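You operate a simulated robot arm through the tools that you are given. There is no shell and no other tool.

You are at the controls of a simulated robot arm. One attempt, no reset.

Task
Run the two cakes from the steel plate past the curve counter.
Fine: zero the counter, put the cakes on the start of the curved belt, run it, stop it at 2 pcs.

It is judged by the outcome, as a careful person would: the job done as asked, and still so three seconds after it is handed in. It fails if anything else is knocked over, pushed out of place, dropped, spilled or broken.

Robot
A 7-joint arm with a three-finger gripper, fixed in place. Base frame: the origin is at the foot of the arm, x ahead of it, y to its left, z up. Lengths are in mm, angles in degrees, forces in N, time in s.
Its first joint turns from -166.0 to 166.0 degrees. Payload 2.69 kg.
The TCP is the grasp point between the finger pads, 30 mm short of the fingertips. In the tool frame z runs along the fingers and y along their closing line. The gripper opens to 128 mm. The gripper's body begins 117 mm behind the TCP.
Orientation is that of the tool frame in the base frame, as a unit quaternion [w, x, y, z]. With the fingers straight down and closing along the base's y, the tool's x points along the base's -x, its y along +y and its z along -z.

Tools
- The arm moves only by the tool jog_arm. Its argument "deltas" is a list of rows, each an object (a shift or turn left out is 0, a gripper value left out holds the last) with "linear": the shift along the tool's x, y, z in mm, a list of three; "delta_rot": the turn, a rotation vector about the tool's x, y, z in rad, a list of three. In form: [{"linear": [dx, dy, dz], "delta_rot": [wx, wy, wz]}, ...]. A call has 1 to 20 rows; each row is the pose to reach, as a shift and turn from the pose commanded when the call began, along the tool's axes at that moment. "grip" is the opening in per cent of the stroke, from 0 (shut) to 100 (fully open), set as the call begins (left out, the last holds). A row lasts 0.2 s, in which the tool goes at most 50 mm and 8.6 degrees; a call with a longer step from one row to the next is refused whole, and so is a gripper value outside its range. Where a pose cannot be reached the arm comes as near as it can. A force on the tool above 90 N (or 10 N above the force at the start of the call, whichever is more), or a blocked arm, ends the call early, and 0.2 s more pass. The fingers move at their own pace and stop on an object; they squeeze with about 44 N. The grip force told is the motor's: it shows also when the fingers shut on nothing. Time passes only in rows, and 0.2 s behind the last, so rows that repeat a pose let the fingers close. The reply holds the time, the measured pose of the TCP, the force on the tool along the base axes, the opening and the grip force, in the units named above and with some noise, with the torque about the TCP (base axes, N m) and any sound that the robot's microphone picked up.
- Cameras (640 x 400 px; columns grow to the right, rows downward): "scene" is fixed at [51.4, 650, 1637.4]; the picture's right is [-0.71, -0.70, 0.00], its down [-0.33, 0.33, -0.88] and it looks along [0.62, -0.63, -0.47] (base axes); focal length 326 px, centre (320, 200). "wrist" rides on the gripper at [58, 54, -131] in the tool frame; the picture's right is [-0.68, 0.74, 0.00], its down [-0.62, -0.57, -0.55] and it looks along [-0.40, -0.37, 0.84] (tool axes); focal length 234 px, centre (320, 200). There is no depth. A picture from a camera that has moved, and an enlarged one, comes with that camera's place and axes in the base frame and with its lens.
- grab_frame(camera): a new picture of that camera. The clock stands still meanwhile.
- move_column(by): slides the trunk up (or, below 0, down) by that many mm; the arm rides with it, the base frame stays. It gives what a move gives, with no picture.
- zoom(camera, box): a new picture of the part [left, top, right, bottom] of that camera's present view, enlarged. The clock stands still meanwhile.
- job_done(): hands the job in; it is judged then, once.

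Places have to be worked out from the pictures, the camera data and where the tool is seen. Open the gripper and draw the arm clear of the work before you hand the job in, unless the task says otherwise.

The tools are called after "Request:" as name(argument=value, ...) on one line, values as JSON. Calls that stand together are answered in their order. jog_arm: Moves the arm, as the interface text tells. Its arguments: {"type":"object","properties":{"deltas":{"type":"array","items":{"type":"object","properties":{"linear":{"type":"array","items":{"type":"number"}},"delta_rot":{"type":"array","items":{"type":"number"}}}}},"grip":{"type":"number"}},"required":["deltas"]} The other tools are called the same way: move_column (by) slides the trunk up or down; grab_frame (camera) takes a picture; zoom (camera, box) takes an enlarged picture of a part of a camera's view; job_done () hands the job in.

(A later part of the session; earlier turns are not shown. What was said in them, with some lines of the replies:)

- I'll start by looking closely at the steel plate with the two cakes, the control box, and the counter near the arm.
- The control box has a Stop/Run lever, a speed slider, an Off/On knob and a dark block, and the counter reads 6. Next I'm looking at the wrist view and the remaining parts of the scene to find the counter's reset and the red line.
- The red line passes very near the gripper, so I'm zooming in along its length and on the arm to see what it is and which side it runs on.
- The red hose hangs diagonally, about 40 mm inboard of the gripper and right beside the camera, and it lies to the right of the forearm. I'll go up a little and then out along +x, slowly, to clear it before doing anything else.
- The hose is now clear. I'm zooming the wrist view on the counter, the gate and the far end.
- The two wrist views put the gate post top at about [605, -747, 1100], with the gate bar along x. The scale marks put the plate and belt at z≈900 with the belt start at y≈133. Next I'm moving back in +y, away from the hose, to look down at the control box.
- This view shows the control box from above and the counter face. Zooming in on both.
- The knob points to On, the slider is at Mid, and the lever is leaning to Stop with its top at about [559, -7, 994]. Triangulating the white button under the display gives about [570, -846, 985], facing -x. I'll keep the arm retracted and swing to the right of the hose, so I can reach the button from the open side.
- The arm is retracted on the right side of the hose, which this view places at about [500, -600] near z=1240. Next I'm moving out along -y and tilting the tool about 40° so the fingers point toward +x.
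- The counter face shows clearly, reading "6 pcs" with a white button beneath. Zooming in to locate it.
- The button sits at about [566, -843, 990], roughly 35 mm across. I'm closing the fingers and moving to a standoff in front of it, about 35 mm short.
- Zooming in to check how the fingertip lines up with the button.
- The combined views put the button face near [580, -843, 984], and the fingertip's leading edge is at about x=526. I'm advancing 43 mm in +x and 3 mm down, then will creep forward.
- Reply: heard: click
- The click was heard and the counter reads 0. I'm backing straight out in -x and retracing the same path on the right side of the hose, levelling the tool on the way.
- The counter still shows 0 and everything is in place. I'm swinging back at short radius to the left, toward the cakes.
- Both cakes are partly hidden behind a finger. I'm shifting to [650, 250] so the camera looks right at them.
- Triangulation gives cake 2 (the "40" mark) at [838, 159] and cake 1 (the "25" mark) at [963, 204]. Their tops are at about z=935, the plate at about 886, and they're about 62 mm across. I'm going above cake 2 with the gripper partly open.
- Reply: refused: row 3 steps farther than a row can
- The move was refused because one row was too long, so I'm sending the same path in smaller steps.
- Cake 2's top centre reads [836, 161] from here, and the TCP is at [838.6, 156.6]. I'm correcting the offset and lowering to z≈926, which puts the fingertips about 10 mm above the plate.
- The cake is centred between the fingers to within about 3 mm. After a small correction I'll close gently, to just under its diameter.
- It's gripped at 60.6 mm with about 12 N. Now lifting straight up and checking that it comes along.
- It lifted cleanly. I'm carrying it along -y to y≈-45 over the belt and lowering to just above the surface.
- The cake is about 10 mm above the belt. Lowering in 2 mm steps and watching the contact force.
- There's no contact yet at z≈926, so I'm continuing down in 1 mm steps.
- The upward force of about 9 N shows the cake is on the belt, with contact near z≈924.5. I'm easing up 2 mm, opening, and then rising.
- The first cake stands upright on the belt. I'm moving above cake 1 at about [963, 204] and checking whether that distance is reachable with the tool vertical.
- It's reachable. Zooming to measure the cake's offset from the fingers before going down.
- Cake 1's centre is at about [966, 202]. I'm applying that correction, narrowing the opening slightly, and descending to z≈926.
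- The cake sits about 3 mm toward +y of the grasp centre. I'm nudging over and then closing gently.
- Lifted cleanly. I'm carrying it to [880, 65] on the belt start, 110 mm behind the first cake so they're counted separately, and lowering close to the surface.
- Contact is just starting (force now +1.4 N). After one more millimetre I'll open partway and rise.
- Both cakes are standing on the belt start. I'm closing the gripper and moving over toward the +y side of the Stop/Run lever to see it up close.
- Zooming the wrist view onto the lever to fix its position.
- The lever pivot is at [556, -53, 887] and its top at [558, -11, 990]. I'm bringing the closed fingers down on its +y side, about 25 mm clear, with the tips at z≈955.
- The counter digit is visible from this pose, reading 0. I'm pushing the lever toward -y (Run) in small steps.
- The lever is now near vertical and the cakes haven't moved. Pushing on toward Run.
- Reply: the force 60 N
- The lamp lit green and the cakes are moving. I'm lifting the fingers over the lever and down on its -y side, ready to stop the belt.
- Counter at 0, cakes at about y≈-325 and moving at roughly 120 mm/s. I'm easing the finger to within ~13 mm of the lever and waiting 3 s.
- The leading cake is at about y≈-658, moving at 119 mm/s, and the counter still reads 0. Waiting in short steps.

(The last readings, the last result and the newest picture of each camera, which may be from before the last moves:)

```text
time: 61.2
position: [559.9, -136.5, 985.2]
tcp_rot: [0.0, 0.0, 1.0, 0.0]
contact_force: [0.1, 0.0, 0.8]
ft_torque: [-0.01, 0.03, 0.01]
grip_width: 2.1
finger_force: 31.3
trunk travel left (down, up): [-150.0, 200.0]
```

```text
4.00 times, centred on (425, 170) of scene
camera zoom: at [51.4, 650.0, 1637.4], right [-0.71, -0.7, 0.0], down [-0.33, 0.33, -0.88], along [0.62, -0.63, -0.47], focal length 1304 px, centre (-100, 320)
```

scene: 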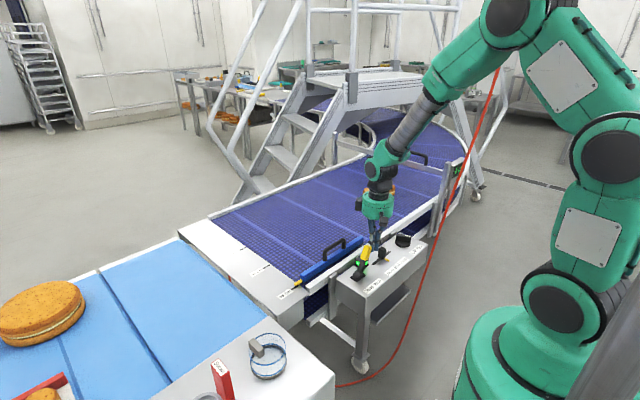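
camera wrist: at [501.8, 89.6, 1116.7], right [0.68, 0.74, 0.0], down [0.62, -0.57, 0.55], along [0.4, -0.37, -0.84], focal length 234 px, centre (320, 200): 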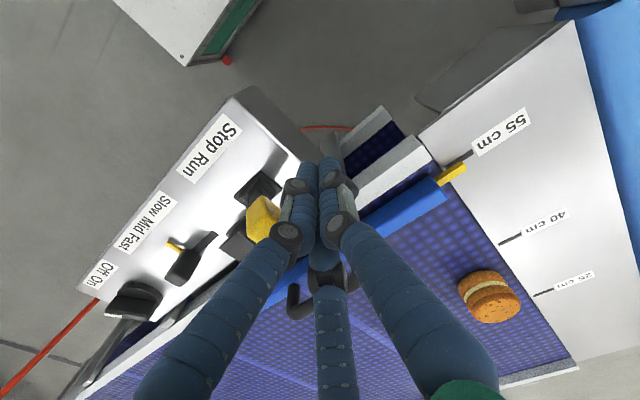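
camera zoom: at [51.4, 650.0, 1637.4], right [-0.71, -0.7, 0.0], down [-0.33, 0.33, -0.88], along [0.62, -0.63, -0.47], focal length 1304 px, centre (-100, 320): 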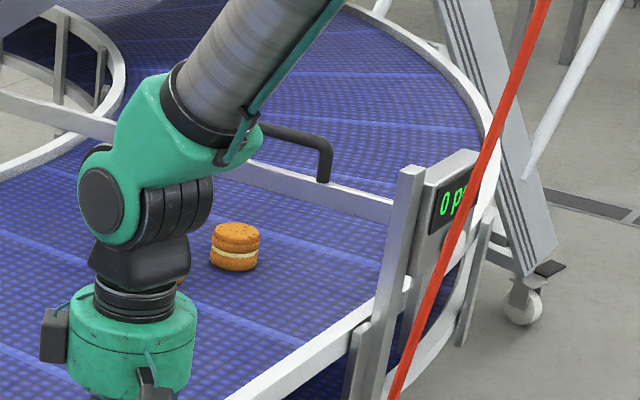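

The leading cake is just about under the gate and the count is still 0. Waiting in further short steps.

Request:
jog_arm(deltas=[{"linear": [0, 0, 0]}, {"linear": [0, 0, 0]}, {"linear": [0, 0, 0]}])

Request:
zoom(camera="scene", box=[360, 120, 490, 220])

```text
time: 62.0
position: [560.6, -136.4, 984.9]
tcp_rot: [0.0, 0.0, 1.0, 0.0]
contact_force: [-0.6, -0.7, -0.2]
ft_torque: [-0.02, 0.02, -0.01]
grip_width: 2.4
finger_force: 31.8
trunk travel left (down, up): [-150.0, 200.0]
```

```text
4.00 times, centred on (425, 170) of scene
camera zoom: at [51.4, 650.0, 1637.4], right [-0.71, -0.7, 0.0], down [-0.33, 0.33, -0.88], along [0.62, -0.63, -0.47], focal length 1304 px, centre (-100, 320)
```

zoom: 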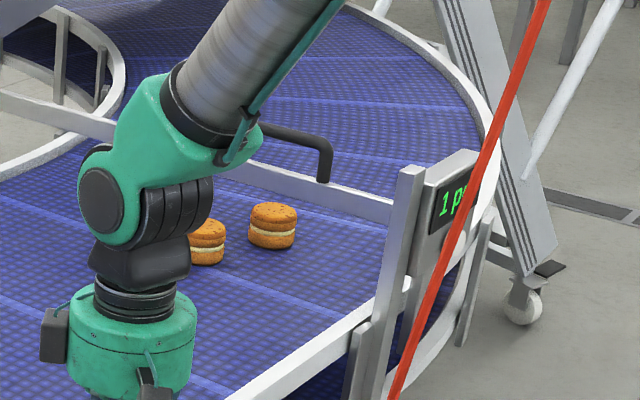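

The count is 1. The second cake is about 110 mm behind, so I'm waiting briefly and checking again.

Request:
jog_arm(deltas=[{"linear": [0, 0, 0]}, {"linear": [0, 0, 0]}, {"linear": [0, 0, 0]}])

Request:
zoom(camera="scene", box=[360, 120, 490, 220])

```text
time: 62.8
position: [558.8, -136.8, 984.2]
tcp_rot: [0.001, 0.001, 1.0, 0.0]
contact_force: [-1.2, 0.4, -0.1]
ft_torque: [-0.01, 0.01, 0.01]
grip_width: 2.0
finger_force: 31.2
trunk travel left (down, up): [-150.0, 200.0]
```

```text
4.00 times, centred on (425, 170) of scene
camera zoom: at [51.4, 650.0, 1637.4], right [-0.71, -0.7, 0.0], down [-0.33, 0.33, -0.88], along [0.62, -0.63, -0.47], focal length 1304 px, centre (-100, 320)
```

zoom: 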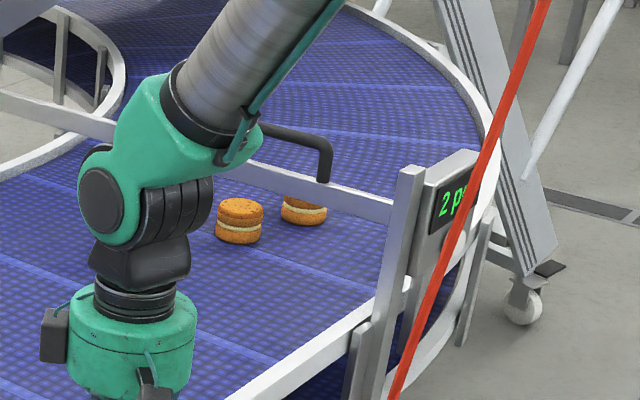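

The count is 2. Pushing the lever toward +y to Stop now.

Request:
jog_arm(deltas=[{"linear": [0, 18, 0]}, {"linear": [0, 36, 0]}, {"linear": [0, 52, 0]}, {"linear": [0, 66, 0]}, {"linear": [0, 76, 0]}, {"linear": [0, 83, 0]}])

Request:
grab_frame(camera="scene")

Request:
zoom(camera="scene", box=[335, 225, 415, 285])

Request:
zoom(camera="scene", box=[360, 120, 490, 220])

```text
time: 64.2
position: [561.3, -52.4, 984.5]
tcp_rot: [0.0, -0.001, 1.0, 0.0]
contact_force: [0.3, 1.1, 0.1]
ft_torque: [-0.01, -0.01, 0.0]
grip_width: 2.2
finger_force: 31.8
trunk travel left (down, up): [-150.0, 200.0]
```

```text
taken
```

scene: 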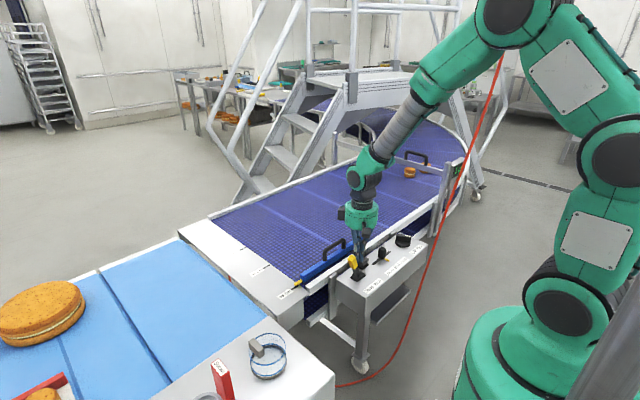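

```text
6.67 times, centred on (375, 255) of scene
camera zoom: at [51.4, 650.0, 1637.4], right [-0.71, -0.7, 0.0], down [-0.33, 0.33, -0.88], along [0.62, -0.63, -0.47], focal length 2174 px, centre (-47, -167)
```

zoom: 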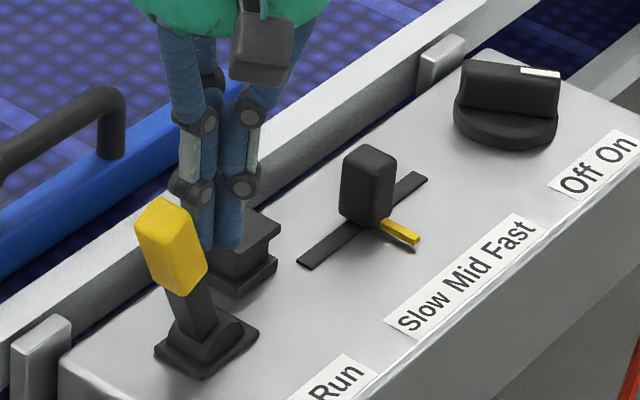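

```text
4.00 times, centred on (425, 170) of scene
camera zoom: at [51.4, 650.0, 1637.4], right [-0.71, -0.7, 0.0], down [-0.33, 0.33, -0.88], along [0.62, -0.63, -0.47], focal length 1304 px, centre (-100, 320)
```

zoom: 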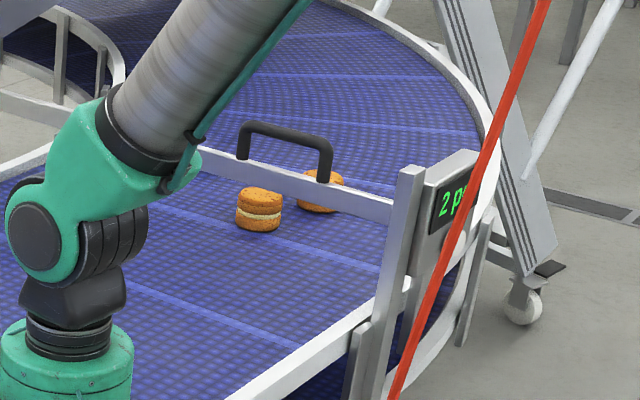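

The lamp is off, the lever is at Stop and the counter shows 2. I'm backing off the lever, rising, retreating toward the base and opening the gripper.

Request:
jog_arm(deltas=[{"linear": [0, -8, 0]}, {"linear": [0, -10, -30]}, {"linear": [0, -10, -65]}, {"linear": [0, -10, -105]}, {"linear": [0, -10, -145]}, {"linear": [0, -10, -185]}, {"linear": [0, -10, -225]}])

Request:
jog_arm(deltas=[{"linear": [30, 0, 0]}, {"linear": [65, 0, 0]}, {"linear": [100, 0, 0]}, {"linear": [130, 0, 0]}, {"linear": [130, 0, 0]}], grip=100)

Request:
grab_frame(camera="scene")

Request:
zoom(camera="scene", box=[335, 225, 415, 285])

Request:
zoom(camera="scene", box=[360, 120, 490, 220])

```text
time: 65.8
position: [561.1, -63.8, 1210.3]
tcp_rot: [-0.001, 0.0, 1.0, 0.0]
contact_force: [0.0, -0.5, 0.5]
ft_torque: [-0.04, 0.01, 0.02]
grip_width: 2.3
finger_force: 31.5
trunk travel left (down, up): [-150.0, 200.0]
```

```text
time: 67.0
position: [430.3, -63.6, 1209.8]
tcp_rot: [0.0, 0.001, 1.0, 0.0]
contact_force: [0.5, 0.4, 0.2]
ft_torque: [-0.01, -0.06, -0.02]
grip_width: 127.9
finger_force: 0.1
trunk travel left (down, up): [-150.0, 200.0]
```

```text
taken
```

scene: 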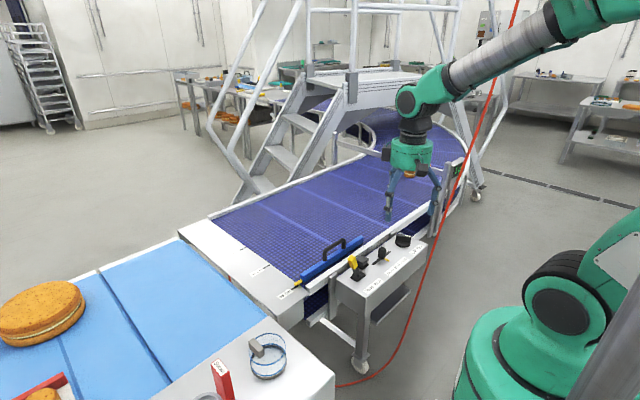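

```text
6.67 times, centred on (375, 255) of scene
camera zoom: at [51.4, 650.0, 1637.4], right [-0.71, -0.7, 0.0], down [-0.33, 0.33, -0.88], along [0.62, -0.63, -0.47], focal length 2174 px, centre (-47, -167)
```

zoom: 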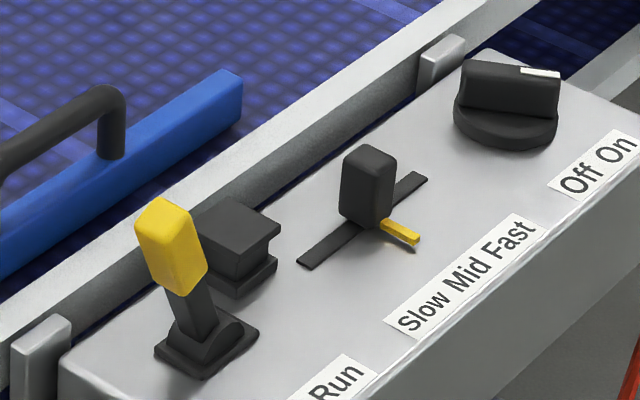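

```text
4.00 times, centred on (425, 170) of scene
camera zoom: at [51.4, 650.0, 1637.4], right [-0.71, -0.7, 0.0], down [-0.33, 0.33, -0.88], along [0.62, -0.63, -0.47], focal length 1304 px, centre (-100, 320)
```

zoom: 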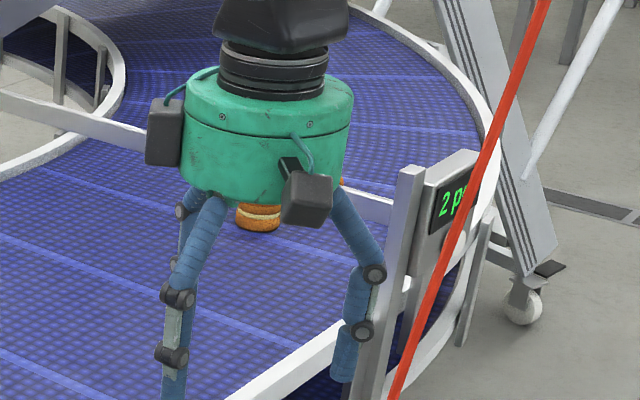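

The belt is stopped: the cake is in the same spot as before and the lamp is off. I'm moving the arm a little aside for one clear final look at the cakes and counter.

Request:
jog_arm(deltas=[{"linear": [0, 35, 0]}, {"linear": [0, 75, 0]}, {"linear": [0, 115, 0]}, {"linear": [0, 155, 0]}, {"linear": [0, 190, 0]}, {"linear": [0, 190, 0]}])

Request:
grab_frame(camera="scene")

Request:
zoom(camera="scene", box=[360, 120, 490, 220])

```text
time: 68.4
position: [429.9, 128.6, 1210.6]
tcp_rot: [0.0, 0.0, 1.0, 0.0]
contact_force: [-0.6, -0.3, 0.0]
ft_torque: [-0.06, 0.0, -0.01]
grip_width: 128.1
finger_force: 0.1
trunk travel left (down, up): [-150.0, 200.0]
```

```text
taken
```

scene: 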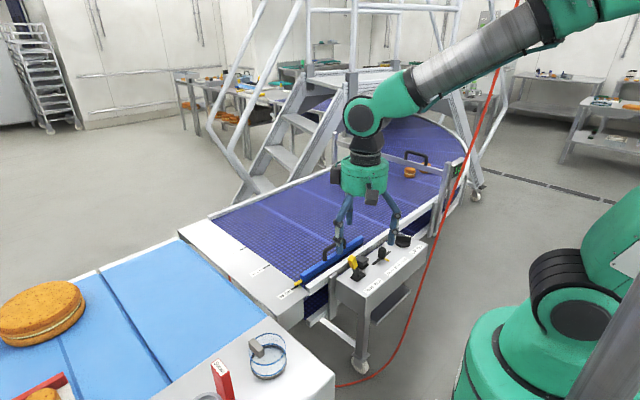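

```text
4.00 times, centred on (425, 170) of scene
camera zoom: at [51.4, 650.0, 1637.4], right [-0.71, -0.7, 0.0], down [-0.33, 0.33, -0.88], along [0.62, -0.63, -0.47], focal length 1304 px, centre (-100, 320)
```

zoom: 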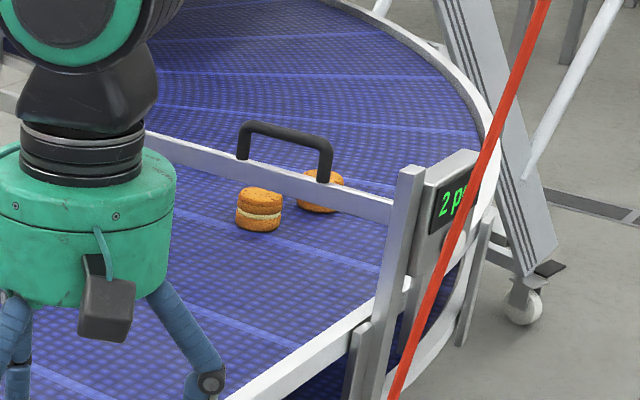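

The counter reads 2 pcs and both cakes stand still on the stopped belt, past the counter. The lever is at Stop, the gripper is open and clear of the work, and nothing else has moved, so I'm handing in.

Request:
job_done()

```text
The job is handed in.
```

I ran both cakes past the curve counter. The belt is now stopped and the display reads 2 pcs.

- **Counter:** I pressed the white button under the display. It went from 6 to 0 before the cakes went on.
- **Cakes:** I put both on the start of the curved belt, about 110 mm apart, and they were counted one at a time. In the last picture they stand upright and still on the belt, past the counter.
- **Controls:** I moved the lever to Run and then back to Stop once the display showed 2. I left the speed at Mid and the power On, as I found them.

Nothing else looked moved or knocked over in the pictures. The red hose hanging beside the arm was not touched. I left the gripper open and the arm clear of the work, and handed the job in.
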